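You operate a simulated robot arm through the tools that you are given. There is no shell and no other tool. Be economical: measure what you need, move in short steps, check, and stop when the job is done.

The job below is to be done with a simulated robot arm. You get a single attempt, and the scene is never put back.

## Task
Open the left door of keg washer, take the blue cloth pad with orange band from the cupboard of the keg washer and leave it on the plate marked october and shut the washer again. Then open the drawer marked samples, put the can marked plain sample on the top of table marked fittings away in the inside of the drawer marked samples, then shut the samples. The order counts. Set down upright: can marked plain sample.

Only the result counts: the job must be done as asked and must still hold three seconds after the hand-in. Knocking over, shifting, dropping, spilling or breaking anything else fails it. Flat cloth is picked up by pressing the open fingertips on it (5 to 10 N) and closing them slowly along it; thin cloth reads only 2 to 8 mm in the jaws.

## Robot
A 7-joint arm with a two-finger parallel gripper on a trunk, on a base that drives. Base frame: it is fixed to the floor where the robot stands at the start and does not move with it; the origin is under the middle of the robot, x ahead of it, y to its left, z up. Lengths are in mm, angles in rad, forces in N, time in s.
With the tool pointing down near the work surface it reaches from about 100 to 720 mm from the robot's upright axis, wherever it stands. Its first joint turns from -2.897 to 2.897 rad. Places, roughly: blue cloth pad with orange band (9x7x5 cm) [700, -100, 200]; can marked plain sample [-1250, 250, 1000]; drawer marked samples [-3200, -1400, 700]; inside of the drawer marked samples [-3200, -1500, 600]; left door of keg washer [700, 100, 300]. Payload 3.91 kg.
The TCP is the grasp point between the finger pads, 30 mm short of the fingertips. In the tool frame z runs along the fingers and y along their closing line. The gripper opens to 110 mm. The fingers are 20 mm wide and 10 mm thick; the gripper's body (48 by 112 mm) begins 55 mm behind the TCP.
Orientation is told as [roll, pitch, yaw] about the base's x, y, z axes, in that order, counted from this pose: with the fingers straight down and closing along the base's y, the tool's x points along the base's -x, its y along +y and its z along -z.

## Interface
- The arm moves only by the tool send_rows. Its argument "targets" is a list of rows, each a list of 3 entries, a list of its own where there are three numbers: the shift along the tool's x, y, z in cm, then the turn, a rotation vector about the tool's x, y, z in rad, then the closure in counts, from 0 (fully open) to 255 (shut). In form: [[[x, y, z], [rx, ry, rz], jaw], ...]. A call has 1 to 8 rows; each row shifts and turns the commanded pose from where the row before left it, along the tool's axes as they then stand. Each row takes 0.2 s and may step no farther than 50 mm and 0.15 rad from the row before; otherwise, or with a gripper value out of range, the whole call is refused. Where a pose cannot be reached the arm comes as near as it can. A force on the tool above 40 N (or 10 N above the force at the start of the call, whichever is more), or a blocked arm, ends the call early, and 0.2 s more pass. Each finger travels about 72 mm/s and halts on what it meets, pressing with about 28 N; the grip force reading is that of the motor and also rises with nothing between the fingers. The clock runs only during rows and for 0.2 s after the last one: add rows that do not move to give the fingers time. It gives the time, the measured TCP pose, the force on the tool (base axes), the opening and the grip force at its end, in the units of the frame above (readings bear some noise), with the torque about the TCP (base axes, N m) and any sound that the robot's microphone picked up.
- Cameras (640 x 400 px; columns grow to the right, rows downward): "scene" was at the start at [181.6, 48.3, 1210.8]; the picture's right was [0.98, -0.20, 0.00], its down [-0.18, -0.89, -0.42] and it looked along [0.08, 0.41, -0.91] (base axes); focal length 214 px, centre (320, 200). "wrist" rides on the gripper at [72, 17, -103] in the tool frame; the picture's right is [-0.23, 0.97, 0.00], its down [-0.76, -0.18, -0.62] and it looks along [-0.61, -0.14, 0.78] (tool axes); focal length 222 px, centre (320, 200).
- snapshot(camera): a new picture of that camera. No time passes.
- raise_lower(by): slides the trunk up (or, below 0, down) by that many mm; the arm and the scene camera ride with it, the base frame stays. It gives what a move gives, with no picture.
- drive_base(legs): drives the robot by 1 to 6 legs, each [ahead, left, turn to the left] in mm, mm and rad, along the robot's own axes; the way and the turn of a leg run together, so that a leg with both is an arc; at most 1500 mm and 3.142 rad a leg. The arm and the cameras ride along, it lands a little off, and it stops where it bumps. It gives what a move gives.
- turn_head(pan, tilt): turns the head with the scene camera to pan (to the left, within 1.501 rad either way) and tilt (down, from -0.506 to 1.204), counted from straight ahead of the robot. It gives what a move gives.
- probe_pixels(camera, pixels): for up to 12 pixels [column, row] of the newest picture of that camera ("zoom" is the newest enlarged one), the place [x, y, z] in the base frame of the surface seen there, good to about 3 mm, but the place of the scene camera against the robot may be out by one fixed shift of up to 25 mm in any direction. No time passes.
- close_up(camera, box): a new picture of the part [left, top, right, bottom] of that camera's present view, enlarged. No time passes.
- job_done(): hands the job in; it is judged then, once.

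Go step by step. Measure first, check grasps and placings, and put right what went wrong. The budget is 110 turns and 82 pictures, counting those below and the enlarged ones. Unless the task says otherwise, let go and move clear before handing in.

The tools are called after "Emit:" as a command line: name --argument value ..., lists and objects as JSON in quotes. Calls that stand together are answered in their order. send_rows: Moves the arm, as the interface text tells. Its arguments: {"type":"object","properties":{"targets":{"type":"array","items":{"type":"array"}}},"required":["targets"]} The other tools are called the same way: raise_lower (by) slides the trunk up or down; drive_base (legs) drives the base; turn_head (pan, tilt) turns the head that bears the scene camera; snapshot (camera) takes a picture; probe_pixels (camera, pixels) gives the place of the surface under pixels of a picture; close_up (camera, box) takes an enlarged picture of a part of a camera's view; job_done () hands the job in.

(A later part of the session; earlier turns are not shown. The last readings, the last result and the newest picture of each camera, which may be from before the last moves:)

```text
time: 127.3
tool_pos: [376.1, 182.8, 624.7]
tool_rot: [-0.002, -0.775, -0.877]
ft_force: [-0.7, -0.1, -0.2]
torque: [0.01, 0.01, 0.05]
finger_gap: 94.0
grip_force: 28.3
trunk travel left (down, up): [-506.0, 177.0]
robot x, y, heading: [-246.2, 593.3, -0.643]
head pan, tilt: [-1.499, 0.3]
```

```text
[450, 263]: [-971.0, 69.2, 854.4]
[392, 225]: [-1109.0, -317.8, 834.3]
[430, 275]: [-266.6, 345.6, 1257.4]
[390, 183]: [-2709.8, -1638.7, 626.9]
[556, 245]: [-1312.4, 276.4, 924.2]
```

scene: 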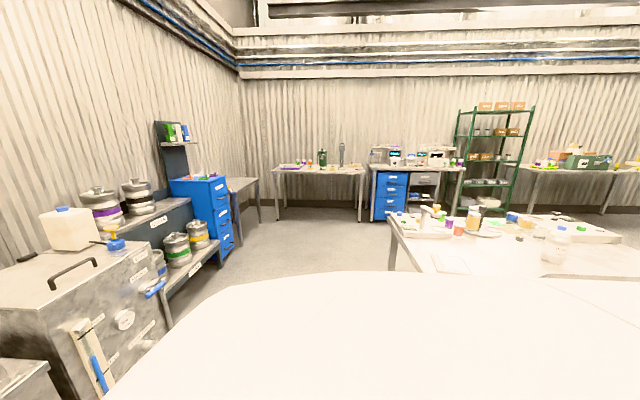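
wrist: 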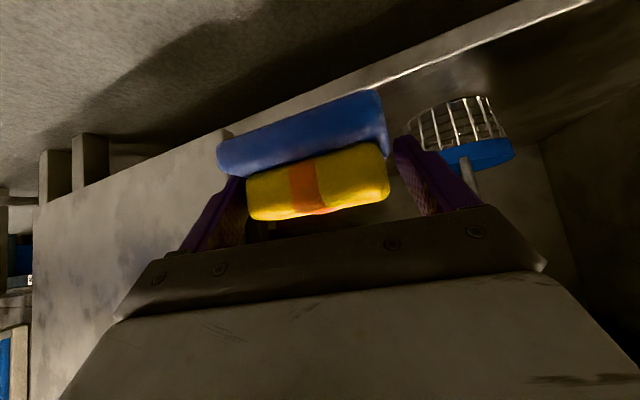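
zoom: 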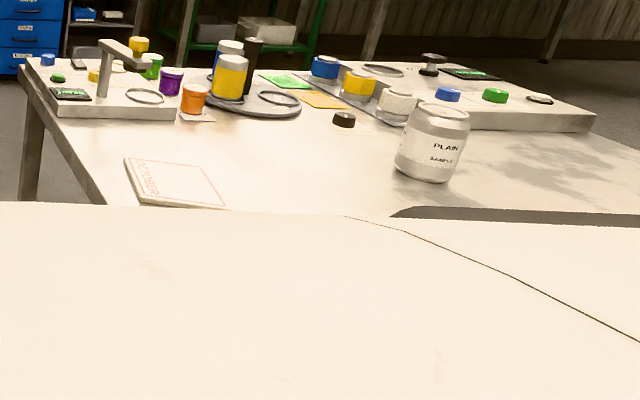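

Found both: the OCTOBER plate at about (-971,69,855) and the PLAIN SAMPLE can at (-1312,276) on the table behind. Raise the arm above table height, then turn right toward it.

Emit:
raise_lower --by 175

Emit:
send_rows --targets '[[[-3.3, 0, -3.3], [0, 0, 0], 255], [[-3.3, 0, -3.3], [0, 0, 0], 255], [[-3.3, 0, -3.3], [0, 0, 0], 255], [[-3, 0, -3], [0, 0, 0], 255]]'

Emit:
drive_base --legs '[[0, 0, -1.0], [0, 0, -0.87]]'

Emit:
turn_head --pan 0 --tilt 0.7

Emit:
snapshot --camera "scene"

```text
time: 129.3
tool_pos: [376.1, 182.2, 799.9]
tool_rot: [0.0, -0.776, -0.877]
ft_force: [1.0, -0.1, -0.4]
torque: [0.0, 0.0, 0.03]
finger_gap: 93.7
grip_force: 28.3
trunk travel left (down, up): [-681.0, 2.0]
robot x, y, heading: [-243.8, 591.3, -0.641]
head pan, tilt: [-1.499, 0.3]
```

```text
time: 130.3
tool_pos: [376.2, 184.3, 983.7]
tool_rot: [-0.001, -0.776, -0.875]
ft_force: [-0.1, 0.2, -0.9]
torque: [-0.01, 0.03, -0.03]
finger_gap: 93.5
grip_force: 27.9
trunk travel left (down, up): [-681.0, 2.0]
robot x, y, heading: [-241.6, 589.3, -0.648]
head pan, tilt: [-1.499, 0.3]
```

```text
time: 135.6
tool_pos: [-824.3, 124.6, 981.4]
tool_rot: [0.0, -0.776, -2.754]
ft_force: [-0.3, 1.0, -0.3]
torque: [-0.02, -0.03, -0.01]
finger_gap: 92.8
grip_force: 27.8
trunk travel left (down, up): [-681.0, 2.0]
robot x, y, heading: [-242.8, 592.9, -2.521]
head pan, tilt: [-1.499, 0.3]
```

```text
time: 137.2
tool_pos: [-823.6, 124.3, 983.3]
tool_rot: [0.001, -0.776, -2.755]
ft_force: [-0.2, 0.2, -0.1]
torque: [-0.01, 0.0, 0.0]
finger_gap: 92.4
grip_force: 27.6
trunk travel left (down, up): [-681.0, 2.0]
robot x, y, heading: [-245.3, 595.2, -2.521]
head pan, tilt: [0.0, 0.7]
```

```text
18 pictures are left
```

scene: 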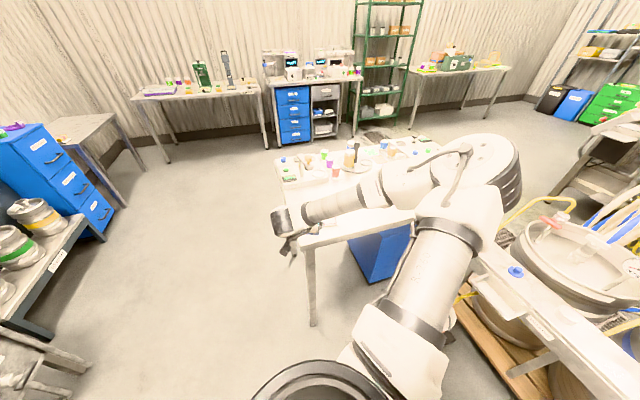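

Arm now hangs near the table. Wrist picture to locate the plate.

Emit:
snapshot --camera "wrist"

```text
17 pictures are left
```

wrist: 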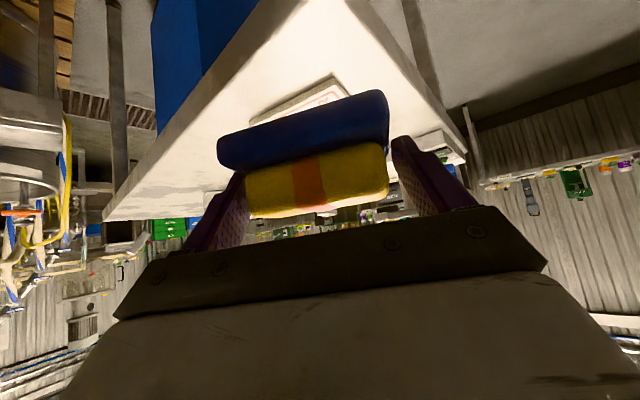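

The plate shows at (250–345, 78–125) just beyond the pad. Probe its corners and the table.

Emit:
probe_pixels --camera "wrist" --pixels '[[254, 121], [290, 100], [334, 80], [344, 91], [320, 90], [290, 105], [270, 90], [380, 60], [300, 15], [435, 140], [200, 170]]'

Emit:
close_up --camera "wrist" --box '[200, 40, 440, 190]'

```text
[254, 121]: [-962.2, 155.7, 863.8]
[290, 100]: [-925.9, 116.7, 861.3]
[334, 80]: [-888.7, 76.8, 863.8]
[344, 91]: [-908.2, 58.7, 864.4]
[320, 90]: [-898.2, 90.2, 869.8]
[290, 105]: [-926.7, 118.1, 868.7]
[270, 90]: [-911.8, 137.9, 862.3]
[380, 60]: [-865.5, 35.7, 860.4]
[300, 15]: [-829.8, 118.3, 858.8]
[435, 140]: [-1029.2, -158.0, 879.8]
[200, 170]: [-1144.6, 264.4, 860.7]
```

```text
2.67 times, centred on (320, 115) of wrist
```

zoom: 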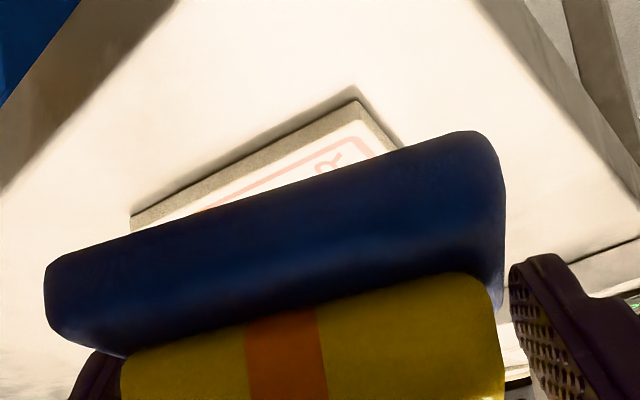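

Plate near edge runs (-962,156)→(-889,77), top z≈869; centre ≈(-966,79). Align the tool with it (yaw +0.36) and move above.

Emit:
send_rows --targets '[[[0, 0, 0], [-0.085, 0, -0.085], 255], [[0, 0, 0], [-0.085, 0, -0.085], 255], [[0, 0, 0], [-0.085, 0, -0.085], 255], [[-3, -2.1, 3], [0, 0, 0], 255], [[-3, -2.1, 3], [0, 0, 0], 255], [[-3, -2.1, 3], [0, 0, 0], 255]]'

Emit:
close_up --camera "wrist" --box '[120, 0, 520, 250]'

```text
time: 138.6
tool_pos: [-959.7, 86.0, 982.7]
tool_rot: [0.006, -0.775, -2.396]
ft_force: [0.0, -0.5, -0.3]
torque: [0.01, -0.01, 0.0]
finger_gap: 92.3
grip_force: 28.0
trunk travel left (down, up): [-681.0, 2.0]
robot x, y, heading: [-246.1, 595.9, -2.52]
head pan, tilt: [0.0, 0.7]
```

```text
1.60 times, centred on (320, 125) of wrist
```

zoom: 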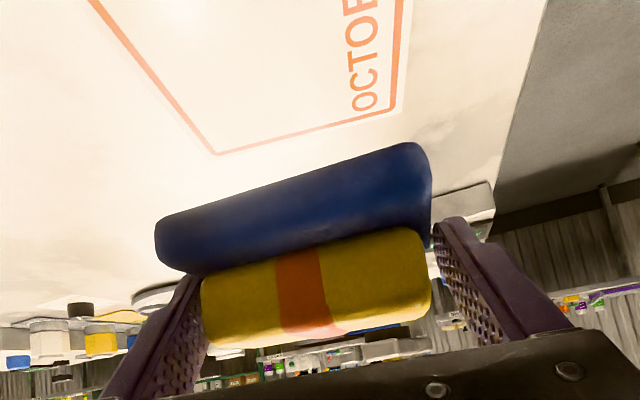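

The plate's far edge is now visible; probe it for the exact centre.

Emit:
probe_pixels --camera "zoom" --pixels '[[215, 150], [395, 112], [405, 20], [100, 10], [300, 60], [300, 150]]'

```text
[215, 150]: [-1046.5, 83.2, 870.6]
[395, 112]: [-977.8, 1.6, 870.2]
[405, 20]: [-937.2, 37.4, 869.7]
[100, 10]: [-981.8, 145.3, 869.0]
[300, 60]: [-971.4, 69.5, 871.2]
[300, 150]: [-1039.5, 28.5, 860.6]
```

Plate centre (-969,79), top 870. Lower straight down, last bit slowly.

Emit:
send_rows --targets '[[[1.6, 0, 2.0], [0, 0, 0], 255], [[1.8, 0, 1.8], [0, 0, 0], 255], [[1.0, 0, 1.0], [0, 0, 0], 255], [[0.6, 0, 0.6], [0, 0, 0], 255], [[0.25, 0, 0.25], [0, 0, 0], 255]]'

Emit:
snapshot --camera "wrist"

```text
time: 139.8
tool_pos: [-960.7, 83.1, 905.5]
tool_rot: [0.004, -0.779, -2.395]
ft_force: [0.5, 0.2, 1.8]
torque: [0.13, 0.05, -0.02]
finger_gap: 92.0
grip_force: 28.5
trunk travel left (down, up): [-681.0, 2.0]
robot x, y, heading: [-243.7, 590.4, -2.523]
head pan, tilt: [0.0, 0.7]
```

```text
14 pictures are left
```

wrist: 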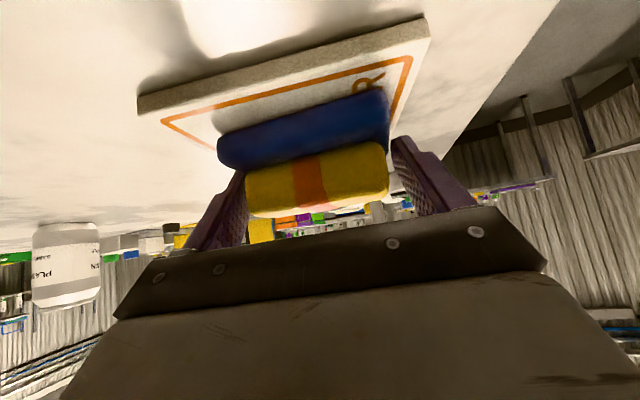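

Pad touches the plate (fz 1.8 N) well within it. Lower 1 mm more, open, and back out along the finger axis.

Emit:
send_rows --targets '[[[0.1, 0, 0.1], [0, 0, 0], 255], [[0, 0, 0], [0, 0, 0], 30], [[0, 0, 0], [0, 0, 0], 0], [[0, 0, 0], [0, 0, 0], 0], [[0, 0, -2], [0, 0, 0], 0], [[0, 0, -4], [0, 0, 0], 0], [[0, 0, -4.5], [0, 0, 0], 0], [[0, 0, -4.5], [0, 0, 0], 0]]'

Emit:
close_up --camera "wrist" --box '[120, 0, 520, 250]'

```text
time: 141.6
tool_pos: [-882.4, 153.6, 1012.7]
tool_rot: [0.005, -0.78, -2.397]
ft_force: [0.1, -0.5, 0.7]
torque: [-0.03, 0.01, 0.01]
finger_gap: 110.1
grip_force: 0.1
trunk travel left (down, up): [-681.0, 2.0]
robot x, y, heading: [-246.2, 593.7, -2.52]
head pan, tilt: [0.0, 0.7]
```

```text
1.60 times, centred on (320, 125) of wrist
```

zoom: 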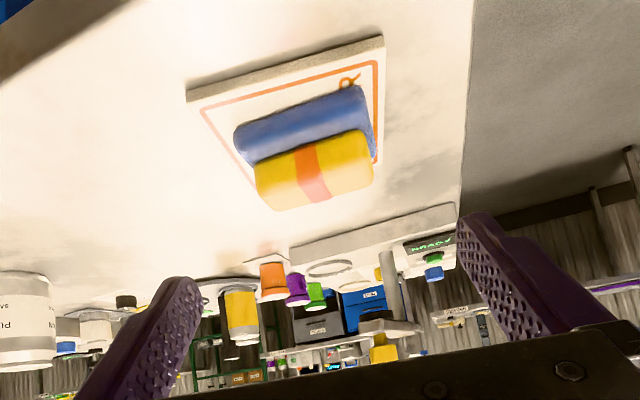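

Pad rests on the plate. Now return to shut the washer: close fingers, angle the tool right, turn back left to face the washer, and shift left of the open door.

Emit:
send_rows --targets '[[[0, 4.8, 0], [0, 0, 0], 255], [[0, 4.8, 0], [0, 0, 0], 255], [[0, 0, 0], [0.104, 0, 0.104], 255], [[0, 0, 0], [0.104, 0, 0.104], 255], [[0, 0, 0], [0.104, 0, 0.104], 255]]'

Emit:
drive_base --legs '[[0, 0, 1.0], [0, 0, 0.87], [0, 200, 0]]'

Emit:
turn_head --pan 0.1 --tilt 0.7

Emit:
snapshot --camera "scene"

```text
time: 142.8
tool_pos: [-820.7, 85.0, 1010.0]
tool_rot: [-0.002, -0.778, -2.836]
ft_force: [0.2, 0.7, -0.5]
torque: [-0.03, -0.02, -0.01]
finger_gap: 0.0
grip_force: 28.0
trunk travel left (down, up): [-681.0, 2.0]
robot x, y, heading: [-245.1, 594.4, -2.528]
head pan, tilt: [0.0, 0.7]
```

```text
time: 150.1
tool_pos: [548.3, 393.9, 1010.1]
tool_rot: [-0.002, -0.777, -0.915]
ft_force: [0.7, 0.0, 0.4]
torque: [0.02, -0.02, -0.03]
finger_gap: 0.0
grip_force: 28.1
trunk travel left (down, up): [-681.0, 2.0]
robot x, y, heading: [-127.0, 759.5, -0.601]
head pan, tilt: [0.0, 0.7]
```

```text
time: 150.7
tool_pos: [547.2, 393.5, 1010.4]
tool_rot: [0.0, -0.777, -0.916]
ft_force: [0.4, 0.9, 0.4]
torque: [-0.02, -0.05, 0.01]
finger_gap: 0.0
grip_force: 28.1
trunk travel left (down, up): [-681.0, 2.0]
robot x, y, heading: [-128.9, 761.5, -0.599]
head pan, tilt: [0.099, 0.7]
```

```text
12 pictures are left
```

scene: 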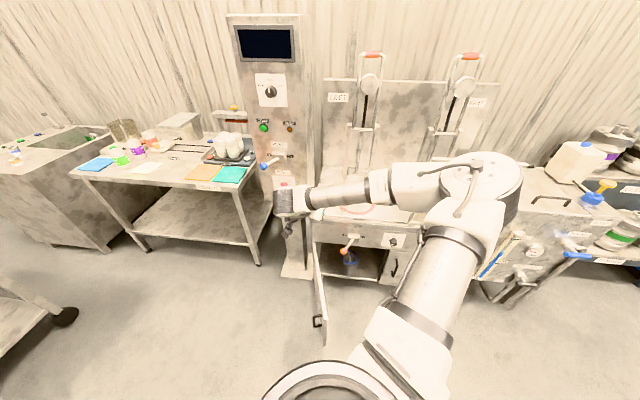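

Probe the door's present position and the pedestal near the hand.

Emit:
probe_pixels --camera "scene" --pixels '[[317, 250], [321, 290], [325, 335], [318, 321], [313, 225], [295, 250], [346, 250], [325, 300]]'

```text
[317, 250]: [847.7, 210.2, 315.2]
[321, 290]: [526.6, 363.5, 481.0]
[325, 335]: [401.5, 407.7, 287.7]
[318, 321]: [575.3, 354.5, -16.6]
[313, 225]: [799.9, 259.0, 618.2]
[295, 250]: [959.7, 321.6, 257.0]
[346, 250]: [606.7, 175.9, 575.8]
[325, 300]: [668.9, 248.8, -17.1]
```

The door stands at ~1.3 rad, outer face at u≈625 (n≈-190). Shift left 60, then lower the hand outside the door, above the handle height.

Emit:
drive_base --legs '[[0, 65, 0]]'

Emit:
raise_lower --by -400

Emit:
raise_lower --by -175

Emit:
send_rows --targets '[[[1.6, 0, 1.6], [0, 0, 0], 255], [[1.6, 0, 1.6], [0, 0, 0], 255]]'

Emit:
snapshot --camera "wrist"

```text
time: 151.9
tool_pos: [584.8, 448.4, 1010.0]
tool_rot: [-0.002, -0.776, -0.911]
ft_force: [-0.6, 0.6, 0.0]
torque: [-0.02, 0.02, 0.01]
finger_gap: 0.0
grip_force: 27.5
trunk travel left (down, up): [-681.0, 2.0]
robot x, y, heading: [-91.6, 818.0, -0.601]
head pan, tilt: [0.099, 0.7]
```

```text
time: 155.7
tool_pos: [584.9, 446.9, 610.3]
tool_rot: [0.0, -0.775, -0.915]
ft_force: [0.2, -1.0, -0.7]
torque: [0.03, -0.02, -0.02]
finger_gap: 0.1
grip_force: 28.3
trunk travel left (down, up): [-281.0, 402.0]
robot x, y, heading: [-93.6, 815.2, -0.595]
head pan, tilt: [0.099, 0.7]
```

```text
time: 157.7
tool_pos: [584.0, 448.2, 434.8]
tool_rot: [-0.001, -0.775, -0.916]
ft_force: [-0.3, -0.2, 0.0]
torque: [-0.01, 0.01, -0.04]
finger_gap: 0.0
grip_force: 28.1
trunk travel left (down, up): [-106.0, 577.0]
robot x, y, heading: [-92.4, 816.2, -0.599]
head pan, tilt: [0.099, 0.7]
```

```text
time: 158.3
tool_pos: [584.5, 448.8, 390.2]
tool_rot: [-0.002, -0.778, -0.914]
ft_force: [-0.1, -0.7, -0.5]
torque: [0.01, -0.01, 0.02]
finger_gap: 0.0
grip_force: 27.9
trunk travel left (down, up): [-106.0, 577.0]
robot x, y, heading: [-90.7, 811.7, -0.603]
head pan, tilt: [0.099, 0.7]
```

```text
11 pictures are left
```

wrist: 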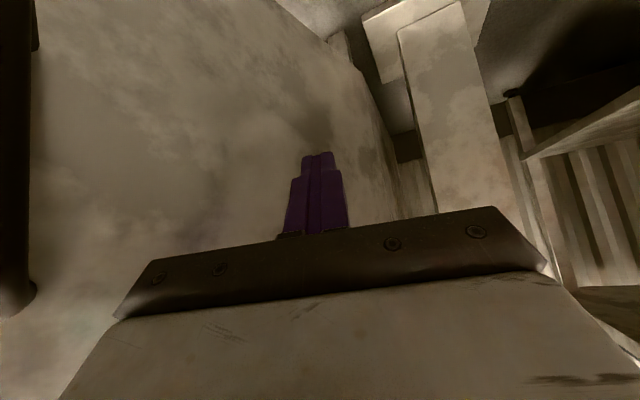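

The hand is outside the door, handle at far left of the view. Push the door with base legs along its arc, first three.

Emit:
drive_base --legs '[[-8, -71, 0], [26, -94, 0], [52, -70, 0]]'

Emit:
snapshot --camera "wrist"

```text
time: 159.7
tool_pos: [539.1, 390.5, 393.6]
tool_rot: [0.004, -0.786, -0.913]
ft_force: [0.9, 0.6, 0.6]
torque: [0.01, 0.1, 0.06]
finger_gap: 0.0
grip_force: 28.1
trunk travel left (down, up): [-106.0, 577.0]
robot x, y, heading: [-140.9, 759.1, -0.602]
head pan, tilt: [0.099, 0.7]
stopped in leg 1: the robot was blocked; the commanded pose is now the measured one
```

```text
10 pictures are left
```

wrist: 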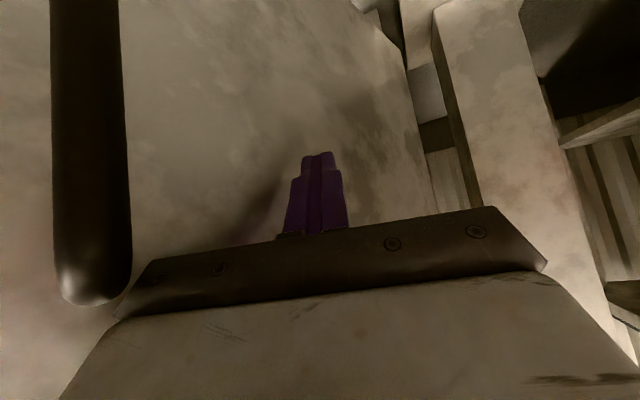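

Contact with the door stops the base drive; push with the arm instead.

Emit:
send_rows --targets '[[[-0.6, -2.1, 0.6], [0, 0, 0], 255], [[-0.8, -2.0, 0.8], [0, 0, 0], 255], [[-1.0, -2.0, 1.0], [0, 0, 0], 255], [[-1.2, -1.9, 1.2], [0, 0, 0], 255], [[-1.3, -1.7, 1.3], [0, 0, 0], 255], [[-1.5, -1.6, 1.5], [0, 0, 0], 255]]'

```text
time: 160.2
tool_pos: [529.0, 360.8, 396.1]
tool_rot: [0.01, -0.795, -0.915]
ft_force: [1.0, -0.3, -0.4]
torque: [0.0, 0.01, 0.0]
finger_gap: 0.0
grip_force: 28.2
trunk travel left (down, up): [-106.0, 577.0]
robot x, y, heading: [-139.1, 755.5, -0.599]
head pan, tilt: [0.099, 0.7]
stopped in row 2: the force on the tool passed its limit at 45 N (the readings are from after the stop); the commanded pose is now the measured one
```

It moves, but spikes the force; push slower.

Emit:
send_rows --targets '[[[-0.3, -0.9, 0.3], [0, 0, 0], 255], [[-0.3, -0.9, 0.3], [0, 0, 0], 255], [[-0.35, -0.9, 0.35], [0, 0, 0], 255], [[-0.4, -0.9, 0.4], [0, 0, 0], 255], [[-0.4, -0.9, 0.4], [0, 0, 0], 255], [[-0.4, -0.9, 0.4], [0, 0, 0], 255], [[-0.5, -0.9, 0.5], [0, 0, 0], 255], [[-0.5, -0.9, 0.5], [0, 0, 0], 255]]'

```text
time: 161.5
tool_pos: [513.2, 317.7, 398.0]
tool_rot: [0.016, -0.802, -0.909]
ft_force: [0.2, -0.8, 0.9]
torque: [0.0, 0.09, -0.01]
finger_gap: 0.0
grip_force: 28.3
trunk travel left (down, up): [-106.0, 577.0]
robot x, y, heading: [-135.9, 757.5, -0.595]
head pan, tilt: [0.099, 0.7]
stopped in row 6: the force on the tool passed its limit at 43 N (the readings are from after the stop); the commanded pose is now the measured one
```

Works in stages; chain several short pushes along the arc.

Emit:
send_rows --targets '[[[-0.6, -0.85, 0.6], [0, 0, 0], 255], [[-0.6, -0.85, 0.6], [0, 0, 0], 255], [[-0.6, -0.8, 0.6], [0, 0, 0], 255], [[-0.6, -0.8, 0.6], [0, 0, 0], 255]]'

Emit:
send_rows --targets '[[[-0.67, -0.7, 0.67], [0, 0, 0], 255], [[-0.67, -0.7, 0.67], [0, 0, 0], 255], [[-0.67, -0.65, 0.67], [0, 0, 0], 255], [[-0.67, -0.65, 0.67], [0, 0, 0], 255]]'

Emit:
send_rows --targets '[[[-0.7, -0.5, 0.7], [0, 0, 0], 255], [[-0.7, -0.5, 0.7], [0, 0, 0], 255], [[-0.7, -0.45, 0.7], [0, 0, 0], 255], [[-0.7, -0.45, 0.7], [0, 0, 0], 255]]'

```text
time: 162.5
tool_pos: [506.9, 268.5, 397.5]
tool_rot: [0.015, -0.801, -0.911]
ft_force: [-0.5, -0.8, -0.4]
torque: [0.03, -0.01, -0.02]
finger_gap: 0.0
grip_force: 28.0
trunk travel left (down, up): [-106.0, 577.0]
robot x, y, heading: [-140.4, 759.6, -0.605]
head pan, tilt: [0.099, 0.7]
```

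```text
time: 163.5
tool_pos: [510.7, 221.8, 399.2]
tool_rot: [0.013, -0.803, -0.911]
ft_force: [-0.2, 0.0, -0.6]
torque: [0.02, 0.03, -0.03]
finger_gap: 0.0
grip_force: 27.8
trunk travel left (down, up): [-106.0, 577.0]
robot x, y, heading: [-136.6, 761.4, -0.601]
head pan, tilt: [0.099, 0.7]
```

```text
time: 164.5
tool_pos: [520.9, 179.1, 397.4]
tool_rot: [0.016, -0.806, -0.908]
ft_force: [0.0, 0.0, 0.3]
torque: [0.01, 0.02, -0.02]
finger_gap: 0.0
grip_force: 28.3
trunk travel left (down, up): [-106.0, 577.0]
robot x, y, heading: [-139.1, 759.0, -0.596]
head pan, tilt: [0.099, 0.7]
```

Smooth now; TCP at (u 458, n -306). Continue, then look.

Emit:
send_rows --targets '[[[-1.0, -0.3, 1.0], [0, 0, 0], 255], [[-1.0, -0.3, 1.0], [0, 0, 0], 255], [[-1.0, -0.2, 1.0], [0, 0, 0], 255], [[-1.0, -0.1, 1.0], [0, 0, 0], 255], [[-1.0, 0, 1.0], [0, 0, 0], 255]]'

Emit:
snapshot --camera "scene"

```text
time: 165.7
tool_pos: [560.3, 119.9, 399.9]
tool_rot: [0.018, -0.803, -0.91]
ft_force: [0.1, 0.0, -0.6]
torque: [0.01, 0.04, 0.01]
finger_gap: 0.0
grip_force: 28.0
trunk travel left (down, up): [-106.0, 577.0]
robot x, y, heading: [-134.0, 755.6, -0.599]
head pan, tilt: [0.099, 0.7]
```

```text
9 pictures are left
```

scene: 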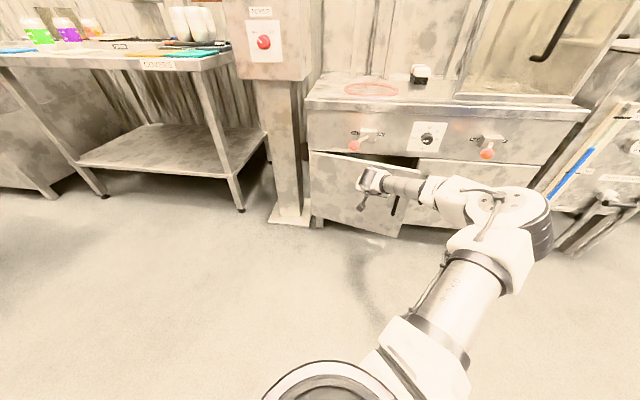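

Door is nearly shut (~0.3 rad). Push the rest.

Emit:
send_rows --targets '[[[-1.0, 0.2, 1.0], [0, 0, 0], 255], [[-1.0, 0.2, 1.0], [0, 0, 0], 255], [[-1.0, 0.2, 1.0], [0, 0, 0], 255], [[-1.0, 0.2, 1.0], [0, 0, 0], 255], [[-1.0, 0.2, 1.0], [0, 0, 0], 255], [[-0.7, 0.1, 0.7], [0, 0, 0], 255]]'

```text
time: 167.1
tool_pos: [611.9, 69.0, 400.9]
tool_rot: [0.014, -0.796, -0.911]
ft_force: [-13.2, 10.9, 8.6]
torque: [0.01, -0.03, 0.06]
finger_gap: 0.0
grip_force: 28.1
trunk travel left (down, up): [-106.0, 577.0]
robot x, y, heading: [-139.4, 757.0, -0.607]
head pan, tilt: [0.099, 0.7]
stopped in row 6: the force on the tool passed its limit at 64 N (the readings are from after the stop); the commanded pose is now the measured one
```

Hard stop at n≈-445 (tip at the closed face, 64 N): door shut. Back off and verify.

Emit:
send_rows --targets '[[[2, 0, -2], [0, 0, 0], 255], [[3, 0, -3], [0, 0, 0], 255], [[3, 0, -3], [0, 0, 0], 255], [[3, 0, -3], [0, 0, 0], 255]]'

Emit:
close_up --camera "scene" --box '[290, 70, 610, 270]'

```text
time: 168.1
tool_pos: [516.9, 189.8, 397.7]
tool_rot: [0.016, -0.795, -0.913]
ft_force: [-0.3, 0.1, 0.4]
torque: [0.02, 0.02, -0.01]
finger_gap: 0.0
grip_force: 28.3
trunk travel left (down, up): [-106.0, 577.0]
robot x, y, heading: [-137.8, 758.8, -0.598]
head pan, tilt: [0.099, 0.7]
```

```text
2.00 times, centred on (450, 170) of scene
```

zoom: 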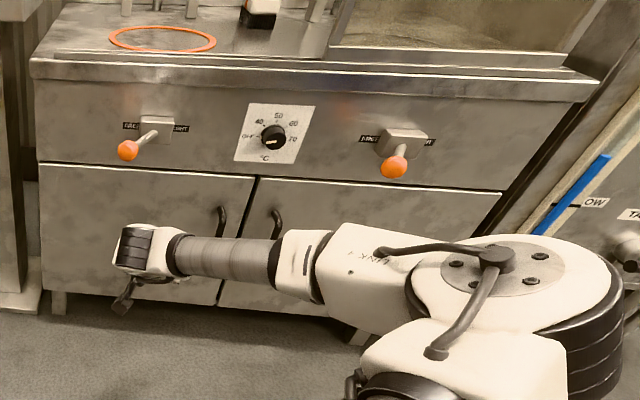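

Washer door is shut and levers look as at the start. Next the samples drawer by the far wall: raise the arm, turn, and drive round the fittings table keeping one heading (facing the far bench).

Emit:
raise_lower --by 400

Emit:
raise_lower --by 180

Emit:
drive_base --legs '[[0, 0, -0.8], [0, 0, -0.82], [1071, 340, 0], [950, -70, 0], [250, -1000, 0]]'

Emit:
turn_head --pan -0.1 --tilt 0.45

Emit:
snapshot --camera "scene"

```text
time: 171.9
tool_pos: [518.5, 187.6, 797.9]
tool_rot: [0.015, -0.795, -0.91]
ft_force: [-1.0, -0.1, -1.5]
torque: [0.0, -0.02, 0.01]
finger_gap: 0.0
grip_force: 27.8
trunk travel left (down, up): [-506.0, 177.0]
robot x, y, heading: [-138.7, 755.9, -0.6]
head pan, tilt: [0.099, 0.7]
```

```text
time: 173.9
tool_pos: [517.7, 188.0, 974.3]
tool_rot: [0.016, -0.792, -0.911]
ft_force: [-0.4, -0.3, 0.6]
torque: [0.01, 0.0, -0.02]
finger_gap: 0.1
grip_force: 27.8
out of reach, approached as far as the arm can: row 1
trunk travel left (down, up): [-682.0, 0.0]
robot x, y, heading: [-138.2, 761.0, -0.6]
head pan, tilt: [0.099, 0.7]
```

```text
time: 196.3
tool_pos: [-2724.8, -1185.4, 975.2]
tool_rot: [0.014, -0.794, -2.554]
ft_force: [0.4, 0.1, 0.0]
torque: [-0.01, -0.01, 0.01]
finger_gap: 0.0
grip_force: 28.3
trunk travel left (down, up): [-682.0, 0.0]
robot x, y, heading: [-2106.1, -570.3, -2.246]
head pan, tilt: [0.099, 0.7]
```

```text
time: 197.1
tool_pos: [-2724.7, -1185.6, 974.2]
tool_rot: [0.013, -0.793, -2.555]
ft_force: [-0.5, 0.0, -0.8]
torque: [-0.02, -0.04, 0.02]
finger_gap: 0.0
grip_force: 28.4
trunk travel left (down, up): [-682.0, 0.0]
robot x, y, heading: [-2105.3, -575.8, -2.244]
head pan, tilt: [-0.099, 0.45]
```

```text
7 pictures are left
```

scene: 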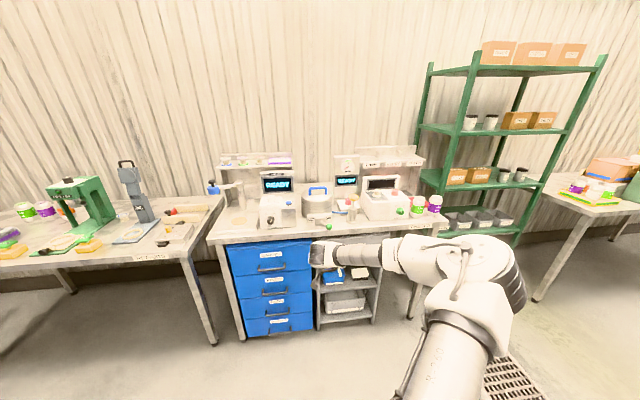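

Arrived facing the bench with a four-drawer blue unit. Enlarge to read the labels.

Emit:
close_up --camera "scene" --box '[215, 215, 407, 335]'

Emit:
probe_pixels --camera "zoom" --pixels '[[190, 178], [140, 180], [240, 175], [190, 125], [190, 150], [190, 255], [50, 110], [315, 95], [190, 210], [335, 120], [150, 60], [320, 60]]'

```text
3.33 times, centred on (311, 275) of scene
```

zoom: 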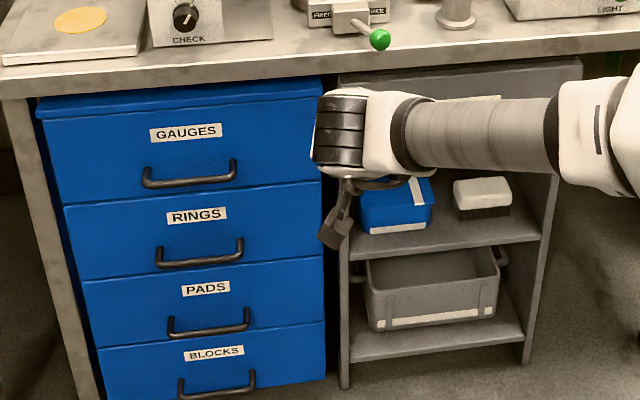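

```text
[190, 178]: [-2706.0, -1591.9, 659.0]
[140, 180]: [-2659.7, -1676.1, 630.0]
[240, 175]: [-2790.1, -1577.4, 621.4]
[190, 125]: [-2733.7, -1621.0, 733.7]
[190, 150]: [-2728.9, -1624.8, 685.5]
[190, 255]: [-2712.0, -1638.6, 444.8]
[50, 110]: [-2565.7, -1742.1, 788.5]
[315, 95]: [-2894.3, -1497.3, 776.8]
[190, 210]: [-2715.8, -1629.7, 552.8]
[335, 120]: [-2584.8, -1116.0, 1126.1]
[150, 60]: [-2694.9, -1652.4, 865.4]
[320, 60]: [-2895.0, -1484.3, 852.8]
```

The blue drawers are GAUGES/RINGS/PADS/BLOCKS; the grey unit's top drawer (label near zoom (470,97), behind my arm) should be SAMPLES. Shift right 140, flatten the tool and roll it 90° so it can grip a horizontal handle.

Emit:
drive_base --legs '[[0, 0, 0.032], [0, -120, 0]]'

Emit:
send_rows --targets '[[[2, 0, -2], [0, -0.12, 0], 130], [[2, 0, -2], [0, -0.12, 0], 130], [[0, 0, 0], [0, -0.1, 0], 130], [[0, 0, 0], [0, 0, 0.15], 130], [[0, 0, 0], [0, 0, 0.15], 130], [[0, 0, 0], [0, 0, 0.15], 130], [[0, 0, 0], [0, 0, 0.15], 130], [[0, 0, 0], [0, 0, 0.15], 130]]'

Emit:
send_rows --targets '[[[0, 0, 0], [0, 0, 0.15], 130], [[0, 0, 0], [0, 0, 0.15], 130], [[0, 0, 0], [0, 0, 0.15], 130], [[0, 0, 0], [0, 0, 0.15], 130], [[0, 0, 0], [0, 0, 0.15], 130], [[0, 0, 0], [0, 0, 0.07], 130]]'

Emit:
raise_lower --by -200

Emit:
snapshot --camera "wrist"

```text
time: 199.1
tool_pos: [-2800.6, -1133.3, 974.4]
tool_rot: [0.013, -0.795, -2.527]
ft_force: [0.2, 0.0, 0.0]
torque: [-0.01, -0.01, -0.03]
finger_gap: 0.0
grip_force: 28.2
trunk travel left (down, up): [-682.0, 0.0]
robot x, y, heading: [-2205.8, -503.2, -2.218]
head pan, tilt: [-0.099, 0.45]
```

```text
time: 200.9
tool_pos: [-2755.6, -1100.6, 969.4]
tool_rot: [0.977, -0.714, 2.621]
ft_force: [0.1, 0.0, -0.1]
torque: [-0.01, 0.01, -0.02]
finger_gap: 53.7
grip_force: 0.2
trunk travel left (down, up): [-682.0, 0.0]
robot x, y, heading: [-2203.9, -500.5, -2.217]
head pan, tilt: [-0.099, 0.45]
```

```text
time: 202.3
tool_pos: [-2755.5, -1100.2, 971.1]
tool_rot: [1.136, 0.009, 2.198]
ft_force: [0.3, -0.9, -0.6]
torque: [-0.02, 0.0, 0.01]
finger_gap: 53.9
grip_force: 0.1
trunk travel left (down, up): [-682.0, 0.0]
robot x, y, heading: [-2204.5, -499.8, -2.213]
head pan, tilt: [-0.099, 0.45]
```

```text
time: 204.4
tool_pos: [-2755.2, -1099.6, 771.4]
tool_rot: [1.132, 0.008, 2.199]
ft_force: [-0.4, 0.0, 0.5]
torque: [0.0, 0.01, 0.02]
finger_gap: 53.8
grip_force: 0.0
trunk travel left (down, up): [-482.0, 200.0]
robot x, y, heading: [-2203.6, -504.7, -2.212]
head pan, tilt: [-0.099, 0.45]
```

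```text
5 pictures are left
```

wrist: 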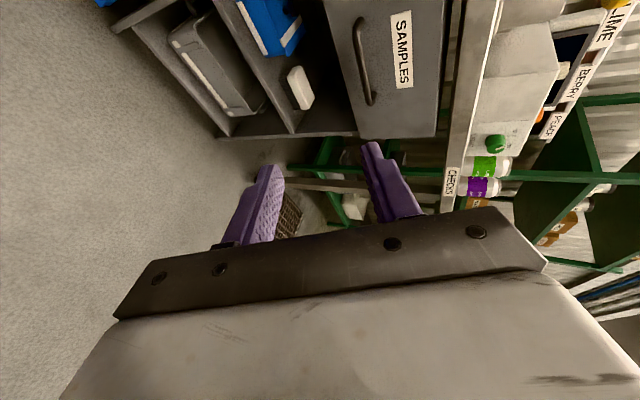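

SAMPLES drawer found; handle from (357,18) to (372,103). Probe it.

Emit:
probe_pixels --camera "wrist" --pixels '[[359, 30], [362, 60], [367, 92], [385, 60], [345, 60], [425, 60], [437, 100], [350, 110], [330, 20], [455, 100]]'

```text
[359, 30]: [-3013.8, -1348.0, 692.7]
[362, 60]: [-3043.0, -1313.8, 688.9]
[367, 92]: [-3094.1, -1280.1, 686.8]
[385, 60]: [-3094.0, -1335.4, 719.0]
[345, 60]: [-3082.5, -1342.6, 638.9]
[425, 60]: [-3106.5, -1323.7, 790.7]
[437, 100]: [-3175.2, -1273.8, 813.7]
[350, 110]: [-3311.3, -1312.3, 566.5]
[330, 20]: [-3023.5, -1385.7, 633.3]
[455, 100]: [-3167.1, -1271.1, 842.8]
```

Handle bar centre ≈ v 1655 (−3050,−1314), z 689, 38 mm off the face. Square the tool up (turn left 0.30), and drive ahead 200 / right 106.

Emit:
send_rows --targets '[[[0, 0, 0], [0, 0.136, -0.0635], 163], [[0, 0, 0], [0, 0.136, -0.0635], 163], [[0, 0, 0], [0, 0, 0], 163]]'

Emit:
drive_base --legs '[[200, -106, 0]]'

```text
time: 205.2
tool_pos: [-2751.6, -1096.3, 756.4]
tool_rot: [1.072, 0.0, 2.263]
ft_force: [-0.6, -0.2, -0.2]
torque: [-0.01, -0.01, -0.01]
finger_gap: 39.8
grip_force: 0.0
out of reach, approached as far as the arm can: row 1, 2
trunk travel left (down, up): [-482.0, 200.0]
robot x, y, heading: [-2203.2, -501.9, -2.212]
head pan, tilt: [-0.099, 0.45]
```

```text
time: 207.0
tool_pos: [-2953.8, -1196.6, 757.0]
tool_rot: [1.071, 0.0, 2.267]
ft_force: [0.3, -0.3, 0.7]
torque: [0.0, 0.05, 0.01]
finger_gap: 39.6
grip_force: 0.0
trunk travel left (down, up): [-482.0, 200.0]
robot x, y, heading: [-2409.6, -599.7, -2.204]
head pan, tilt: [-0.099, 0.45]
```

TCP 143 mm short of the bar and 62 above. Advance most of the way and check the pose.

Emit:
send_rows --targets '[[[0, -0.3, 4], [0, 0, 0], 163], [[0, -0.3, 4], [0, 0, 0], 163], [[0, -0.3, 3], [0, 0, 0], 163]]'

```text
time: 207.8
tool_pos: [-3051.0, -1244.4, 721.8]
tool_rot: [1.07, 0.001, 2.265]
ft_force: [0.4, 0.7, -0.2]
torque: [0.04, -0.02, 0.02]
finger_gap: 39.8
grip_force: 0.1
out of reach, approached as far as the arm can: row 1, 2, 3
trunk travel left (down, up): [-482.0, 200.0]
robot x, y, heading: [-2414.2, -600.0, -2.205]
head pan, tilt: [-0.099, 0.45]
```

Shift the base left 50, then the last approach to the bar and close.

Emit:
drive_base --legs '[[0, 55, 0]]'

Emit:
send_rows --targets '[[[0, -0.4, 1.8], [0, 0, 0], 163], [[0, -0.4, 1.7], [0, 0, 0], 163]]'

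Emit:
close_up --camera "wrist" --box '[200, 0, 520, 200]'

```text
time: 208.9
tool_pos: [-3007.0, -1276.3, 722.4]
tool_rot: [1.07, 0.001, 2.266]
ft_force: [0.2, 0.4, -1.0]
torque: [0.03, -0.02, 0.02]
finger_gap: 39.9
grip_force: 0.0
trunk travel left (down, up): [-482.0, 200.0]
robot x, y, heading: [-2363.2, -632.4, -2.204]
head pan, tilt: [-0.099, 0.45]
```

```text
time: 209.5
tool_pos: [-3037.5, -1287.1, 706.2]
tool_rot: [1.068, 0.002, 2.266]
ft_force: [-0.5, 0.6, -0.6]
torque: [0.02, 0.03, 0.01]
finger_gap: 39.9
grip_force: 0.0
out of reach, approached as far as the arm can: row 1, 2
trunk travel left (down, up): [-482.0, 200.0]
robot x, y, heading: [-2366.2, -632.7, -2.209]
head pan, tilt: [-0.099, 0.45]
```

```text
2.00 times, centred on (360, 100) of wrist
```

zoom: 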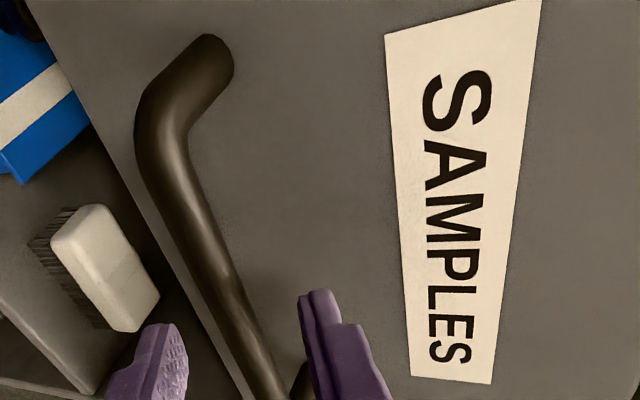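

Bar lies between the fingers. Ease in 22 mm, slightly left, and close.

Emit:
send_rows --targets '[[[1.2, 0.05, 1.2], [0, 0, 0], 163], [[0.5, 0.05, 1.2], [0, 0, 0], 163], [[0, 0, 0], [0, 0, 0], 255], [[0, 0, 0], [0, 0, 0], 255], [[0, 0, 0], [0, 0, 0], 255]]'

```text
time: 210.7
tool_pos: [-3044.4, -1312.9, 690.7]
tool_rot: [1.062, 0.001, 2.265]
ft_force: [20.3, 21.9, -20.3]
torque: [0.77, 0.39, 0.4]
finger_gap: 15.9
grip_force: 45.1
trunk travel left (down, up): [-482.0, 200.0]
robot x, y, heading: [-2366.7, -635.3, -2.205]
head pan, tilt: [-0.099, 0.45]
```

Bar gripped (15.9 mm). Pull straight out.

Emit:
send_rows --targets '[[[-0.4, -0.9, -1.4], [0, 0, 0], 255], [[-0.5, -1.0, -1.8], [0, 0, 0], 255], [[-0.5, -1.0, -1.8], [0, 0, 0], 255], [[-0.5, -1.0, -1.8], [0, 0, 0], 255], [[-0.5, -1.0, -1.8], [0, 0, 0], 255], [[-0.5, -1.0, -1.8], [0, 0, 0], 255]]'

Emit:
drive_base --legs '[[-150, 0, 0]]'

```text
time: 212.1
tool_pos: [-3040.8, -1306.9, 690.3]
tool_rot: [1.063, -0.001, 2.267]
ft_force: [1.7, -2.3, -26.6]
torque: [0.57, 0.27, 0.85]
finger_gap: 16.0
grip_force: 45.2
out of reach, approached as far as the arm can: row 1, 2, 3, 4, 5, 6
trunk travel left (down, up): [-482.0, 200.0]
robot x, y, heading: [-2362.2, -631.0, -2.211]
head pan, tilt: [-0.099, 0.45]
```

```text
time: 213.4
tool_pos: [-2949.7, -1183.5, 690.3]
tool_rot: [1.063, 0.002, 2.269]
ft_force: [12.9, -10.8, -28.2]
torque: [0.63, 0.38, 0.81]
finger_gap: 15.8
grip_force: 45.1
trunk travel left (down, up): [-482.0, 200.0]
robot x, y, heading: [-2271.9, -512.8, -2.208]
head pan, tilt: [-0.099, 0.45]
```

The base pull works: drawer out ~155 mm, bar still gripped. Pull another 120.

Emit:
drive_base --legs '[[-120, 0, 0]]'

```text
time: 214.7
tool_pos: [-2875.8, -1088.6, 689.9]
tool_rot: [1.062, -0.001, 2.264]
ft_force: [-15.1, 12.0, -16.7]
torque: [0.56, 0.47, 0.63]
finger_gap: 15.8
grip_force: 45.1
trunk travel left (down, up): [-482.0, 200.0]
robot x, y, heading: [-2205.2, -409.9, -2.205]
head pan, tilt: [-0.099, 0.45]
```

Drawer is out ~280 mm. Release, back off along the fingers, drive back and raise; then re-orient the tool for the can.

Emit:
send_rows --targets '[[[0, 0, 0], [0, 0, 0], 130], [[0, 0, 0], [0, 0, 0], 130], [[0, 0, -2], [0, 0, 0], 130], [[0, 0, -3], [0, 0, 0], 130]]'

Emit:
drive_base --legs '[[-150, 0, 0]]'

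Emit:
raise_lower --by 200

Emit:
send_rows --targets '[[[0, 0, 0], [0, 0, -0.15], 100], [[0, 0, 0], [0, 0, -0.15], 60], [[0, 0, 0], [0, 0, -0.15], 30], [[0, 0, 0], [0, 0, -0.15], 0], [[0, 0, 0], [0, 0, -0.15], 0], [[0, 0, 0], [0, 0, -0.15], 0], [[0, 0, 0], [0, 0, -0.15], 0], [[0, 0, 0], [0, 0, -0.15], 0]]'

Emit:
send_rows --targets '[[[0, 0, 0], [0, 0, -0.15], 0], [[0, 0, 0], [0, 0, -0.15], 0], [[0, 0, 0], [0, 0, -0.07], 0], [[0, 0, 0], [0, 0.15, 0], 0], [[0, 0, 0], [0, 0.15, 0], 0], [[0, 0, 0], [0, 0.15, 0], 0], [[0, 0, 0], [0, 0.15, 0], 0], [[0, 0, 0], [0, 0.15, 0], 0]]'

```text
time: 215.7
tool_pos: [-2842.8, -1057.4, 716.3]
tool_rot: [1.063, -0.001, 2.265]
ft_force: [0.0, 0.4, -0.1]
torque: [0.03, 0.03, 0.0]
finger_gap: 54.0
grip_force: 0.0
trunk travel left (down, up): [-482.0, 200.0]
robot x, y, heading: [-2204.7, -413.3, -2.207]
head pan, tilt: [-0.099, 0.45]
```

```text
time: 217.1
tool_pos: [-2757.0, -937.1, 717.2]
tool_rot: [1.065, 0.0, 2.266]
ft_force: [0.2, 0.1, -0.1]
torque: [0.01, -0.03, 0.01]
finger_gap: 53.9
grip_force: 0.2
trunk travel left (down, up): [-482.0, 200.0]
robot x, y, heading: [-2115.0, -293.3, -2.207]
head pan, tilt: [-0.099, 0.45]
```

```text
time: 219.2
tool_pos: [-2756.7, -937.1, 916.9]
tool_rot: [1.065, -0.003, 2.264]
ft_force: [-0.2, 1.2, -0.2]
torque: [0.03, -0.04, 0.05]
finger_gap: 53.8
grip_force: 0.0
trunk travel left (down, up): [-682.0, 0.0]
robot x, y, heading: [-2115.7, -295.6, -2.21]
head pan, tilt: [-0.099, 0.45]
```

```text
time: 221.0
tool_pos: [-2757.5, -937.6, 916.9]
tool_rot: [0.575, -0.955, -3.12]
ft_force: [-0.3, 0.2, 0.0]
torque: [-0.05, -0.02, -0.03]
finger_gap: 109.8
grip_force: 0.1
trunk travel left (down, up): [-682.0, 0.0]
robot x, y, heading: [-2115.7, -295.5, -2.203]
head pan, tilt: [-0.099, 0.45]
```

```text
time: 222.8
tool_pos: [-2755.6, -938.1, 917.1]
tool_rot: [0.0, -0.315, -2.448]
ft_force: [1.1, -0.3, 0.2]
torque: [0.03, -0.01, -0.01]
finger_gap: 110.0
grip_force: 0.1
trunk travel left (down, up): [-682.0, 0.0]
robot x, y, heading: [-2115.2, -295.9, -2.206]
head pan, tilt: [-0.099, 0.45]
```

Tool now 18° off vertical, 897 mm ahead, fully open. Raise 220 and retract 100, then turn left by π toward the table.

Emit:
send_rows --targets '[[[0.45, 0, -4], [0, 0, 0], 0], [[0.45, 0, -4], [0, 0, 0], 0], [[0.45, 0, -4], [0, 0, 0], 0], [[0.45, 0, -4], [0, 0, 0], 0], [[0.45, 0, -4], [0, 0, 0], 0], [[0.45, 0, -4], [0, 0, 0], 0]]'

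Emit:
drive_base --legs '[[0, 0, 1.5], [0, 0, 1.62], [0, -150, 0]]'

Emit:
turn_head --pan 0.3 --tilt 0.5

Emit:
snapshot --camera "scene"

```text
time: 224.2
tool_pos: [-2682.2, -875.5, 1137.8]
tool_rot: [0.0, -0.315, -2.451]
ft_force: [0.1, 0.1, 0.4]
torque: [0.0, -0.03, 0.01]
finger_gap: 110.1
grip_force: 0.1
trunk travel left (down, up): [-682.0, 0.0]
robot x, y, heading: [-2119.6, -292.4, -2.209]
head pan, tilt: [-0.099, 0.45]
```

```text
time: 234.0
tool_pos: [-1437.6, 211.2, 1137.8]
tool_rot: [0.002, -0.314, 0.712]
ft_force: [0.7, 0.2, -0.1]
torque: [0.04, -0.03, 0.02]
finger_gap: 109.7
grip_force: 0.0
trunk travel left (down, up): [-682.0, 0.0]
robot x, y, heading: [-1987.1, -383.5, 0.961]
head pan, tilt: [-0.099, 0.45]
```

```text
time: 234.8
tool_pos: [-1437.7, 210.9, 1138.3]
tool_rot: [0.0, -0.315, 0.715]
ft_force: [0.6, -0.1, -0.3]
torque: [0.03, -0.03, 0.04]
finger_gap: 110.0
grip_force: 0.1
trunk travel left (down, up): [-682.0, 0.0]
robot x, y, heading: [-1991.1, -381.4, 0.956]
head pan, tilt: [0.3, 0.499]
```

```text
3 pictures are left
```

scene: 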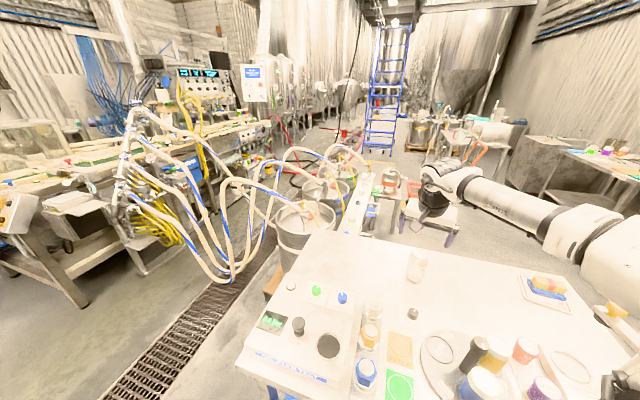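

The can stands alone at (415,265), well clear of other items; pad still on its plate at (545,290). Probe the can.

Emit:
probe_pixels --camera "scene" --pixels '[[416, 268], [416, 253], [408, 268], [424, 268], [413, 280], [545, 285], [455, 240], [412, 312], [374, 312], [449, 230], [340, 250], [430, 195]]'

```text
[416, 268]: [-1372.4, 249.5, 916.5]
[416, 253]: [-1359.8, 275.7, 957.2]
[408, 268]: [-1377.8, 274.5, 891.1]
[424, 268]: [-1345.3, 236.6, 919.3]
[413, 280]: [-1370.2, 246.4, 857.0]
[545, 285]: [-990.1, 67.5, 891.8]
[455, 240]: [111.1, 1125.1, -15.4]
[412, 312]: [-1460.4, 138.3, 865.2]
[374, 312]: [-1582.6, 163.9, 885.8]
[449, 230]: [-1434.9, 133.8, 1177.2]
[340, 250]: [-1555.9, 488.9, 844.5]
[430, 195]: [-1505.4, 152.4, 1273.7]
```

Take a wrist picture for accurate can position.

Emit:
snapshot --camera "wrist"

```text
2 pictures are left
```

wrist: 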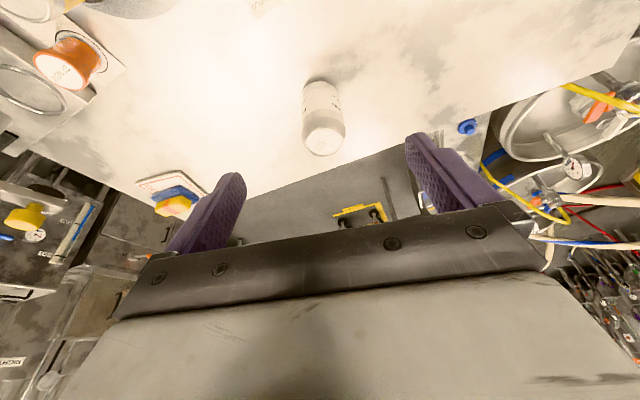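

Emit:
probe_pixels --camera "wrist" --pixels '[[323, 143], [308, 140], [338, 138], [322, 128], [323, 153], [322, 105], [306, 105], [340, 105], [320, 85], [300, 100], [322, 120]]'

```text
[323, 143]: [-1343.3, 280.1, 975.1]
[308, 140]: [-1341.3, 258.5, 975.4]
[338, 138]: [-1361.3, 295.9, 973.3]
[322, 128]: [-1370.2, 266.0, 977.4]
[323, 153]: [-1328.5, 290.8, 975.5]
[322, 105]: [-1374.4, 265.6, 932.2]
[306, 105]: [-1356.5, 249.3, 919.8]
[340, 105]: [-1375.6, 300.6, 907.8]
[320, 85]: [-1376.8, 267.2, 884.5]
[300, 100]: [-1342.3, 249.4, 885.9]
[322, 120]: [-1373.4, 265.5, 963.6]
```

Can top centre (-1349,278,975), radius ≈33, base 861. Move above it, then descend to z≈940 and check before closing.

Emit:
send_rows --targets '[[[-2.92, -0.24, 2.98], [0, 0, 0], 0], [[-2.92, -0.24, 2.98], [0, 0, 0], 0], [[-2.92, -0.24, 2.98], [0, 0, 0], 0], [[0, 0, 0], [0, 0, 0], 0]]'

```text
time: 235.8
tool_pos: [-1349.0, 280.0, 1083.1]
tool_rot: [0.0, -0.318, 0.712]
ft_force: [0.8, -0.2, 0.1]
torque: [0.04, -0.03, 0.01]
finger_gap: 109.9
grip_force: 0.0
trunk travel left (down, up): [-682.0, 0.0]
robot x, y, heading: [-1990.6, -382.7, 0.954]
head pan, tilt: [0.3, 0.499]
```

Exactly above the can. Descend 143 mm and close gently.

Emit:
send_rows --targets '[[[1.1, 0, 3.4], [0, 0, 0], 0], [[1.1, 0, 3.4], [0, 0, 0], 0], [[1.1, 0, 3.4], [0, 0, 0], 0], [[1.15, 0, 3.4], [0, 0, 0], 0], [[0, 0, 0], [0, 0, 0], 90], [[0, 0, 0], [0, 0, 0], 130], [[0, 0, 0], [0, 0, 0], 170], [[0, 0, 0], [0, 0, 0], 200]]'

Emit:
send_rows --targets '[[[-0.6, 0, -1.9], [0, 0, 0], 220], [[-1.2, 0, -3.7], [0, 0, 0], 220], [[-1.5, 0, -4.6], [0, 0, 0], 220], [[-1.5, 0, -4.6], [0, 0, 0], 220]]'

```text
time: 237.6
tool_pos: [-1347.5, 276.7, 938.4]
tool_rot: [0.001, -0.316, 0.717]
ft_force: [-2.2, 0.2, 1.7]
torque: [0.0, 0.02, -0.02]
finger_gap: 65.2
grip_force: 27.9
trunk travel left (down, up): [-682.0, 0.0]
robot x, y, heading: [-1987.5, -378.0, 0.955]
head pan, tilt: [0.3, 0.499]
```

```text
time: 238.6
tool_pos: [-1345.4, 274.1, 1093.6]
tool_rot: [-0.002, -0.315, 0.714]
ft_force: [-0.4, 0.1, -3.9]
torque: [0.02, 0.0, -0.03]
finger_gap: 65.4
grip_force: 27.9
trunk travel left (down, up): [-682.0, 0.0]
robot x, y, heading: [-1990.9, -383.4, 0.953]
head pan, tilt: [0.3, 0.499]
```

Can held (65 mm, ~4 N weight), lifted clear. Back away from the table, turn back right toward the bench.

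Emit:
drive_base --legs '[[-270, 0, 0], [0, 0, -1.58], [0, 0, -1.585]]'

Emit:
turn_head --pan -0.25 --tilt 0.75

Emit:
snapshot --camera "scene"

```text
time: 248.4
tool_pos: [-2805.4, -1244.0, 1092.9]
tool_rot: [-0.001, -0.313, -2.447]
ft_force: [-0.6, 0.0, -3.9]
torque: [-0.01, -0.04, -0.01]
finger_gap: 65.0
grip_force: 27.6
trunk travel left (down, up): [-682.0, 0.0]
robot x, y, heading: [-2143.0, -599.3, -2.206]
head pan, tilt: [0.3, 0.499]
```

```text
time: 249.4
tool_pos: [-2805.2, -1244.1, 1093.3]
tool_rot: [0.0, -0.314, -2.449]
ft_force: [-0.3, -0.3, -3.7]
torque: [0.04, -0.02, 0.0]
finger_gap: 65.3
grip_force: 27.9
trunk travel left (down, up): [-682.0, 0.0]
robot x, y, heading: [-2146.7, -602.7, -2.21]
head pan, tilt: [-0.25, 0.75]
```

```text
1 pictures are left
```

scene: 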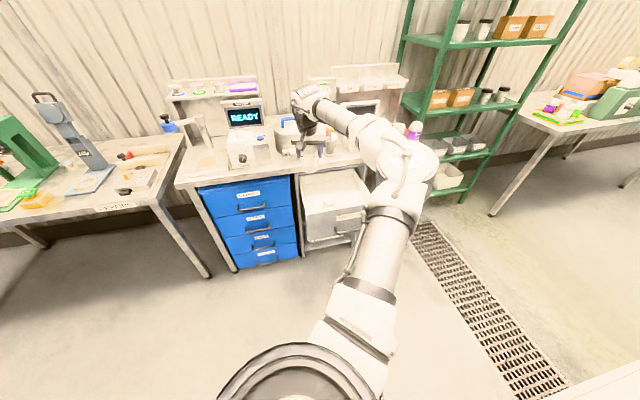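

The open drawer shows at (302–370,172–245). Probe its floor and rims.

Emit:
probe_pixels --camera "scene" --pixels '[[330, 190], [315, 190], [345, 190], [330, 180], [330, 200], [304, 190], [367, 195], [335, 213], [305, 216], [366, 208], [335, 225], [355, 185]]'

```text
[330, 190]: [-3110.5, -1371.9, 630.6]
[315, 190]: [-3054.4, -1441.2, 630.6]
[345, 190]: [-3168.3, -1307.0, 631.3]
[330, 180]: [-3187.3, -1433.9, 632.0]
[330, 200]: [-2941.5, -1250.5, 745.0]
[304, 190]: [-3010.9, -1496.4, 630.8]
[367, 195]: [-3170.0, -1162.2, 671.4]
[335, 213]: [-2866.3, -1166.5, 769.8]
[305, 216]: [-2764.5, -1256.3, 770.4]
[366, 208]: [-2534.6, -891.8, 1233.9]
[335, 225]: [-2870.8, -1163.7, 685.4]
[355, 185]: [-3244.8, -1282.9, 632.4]
```

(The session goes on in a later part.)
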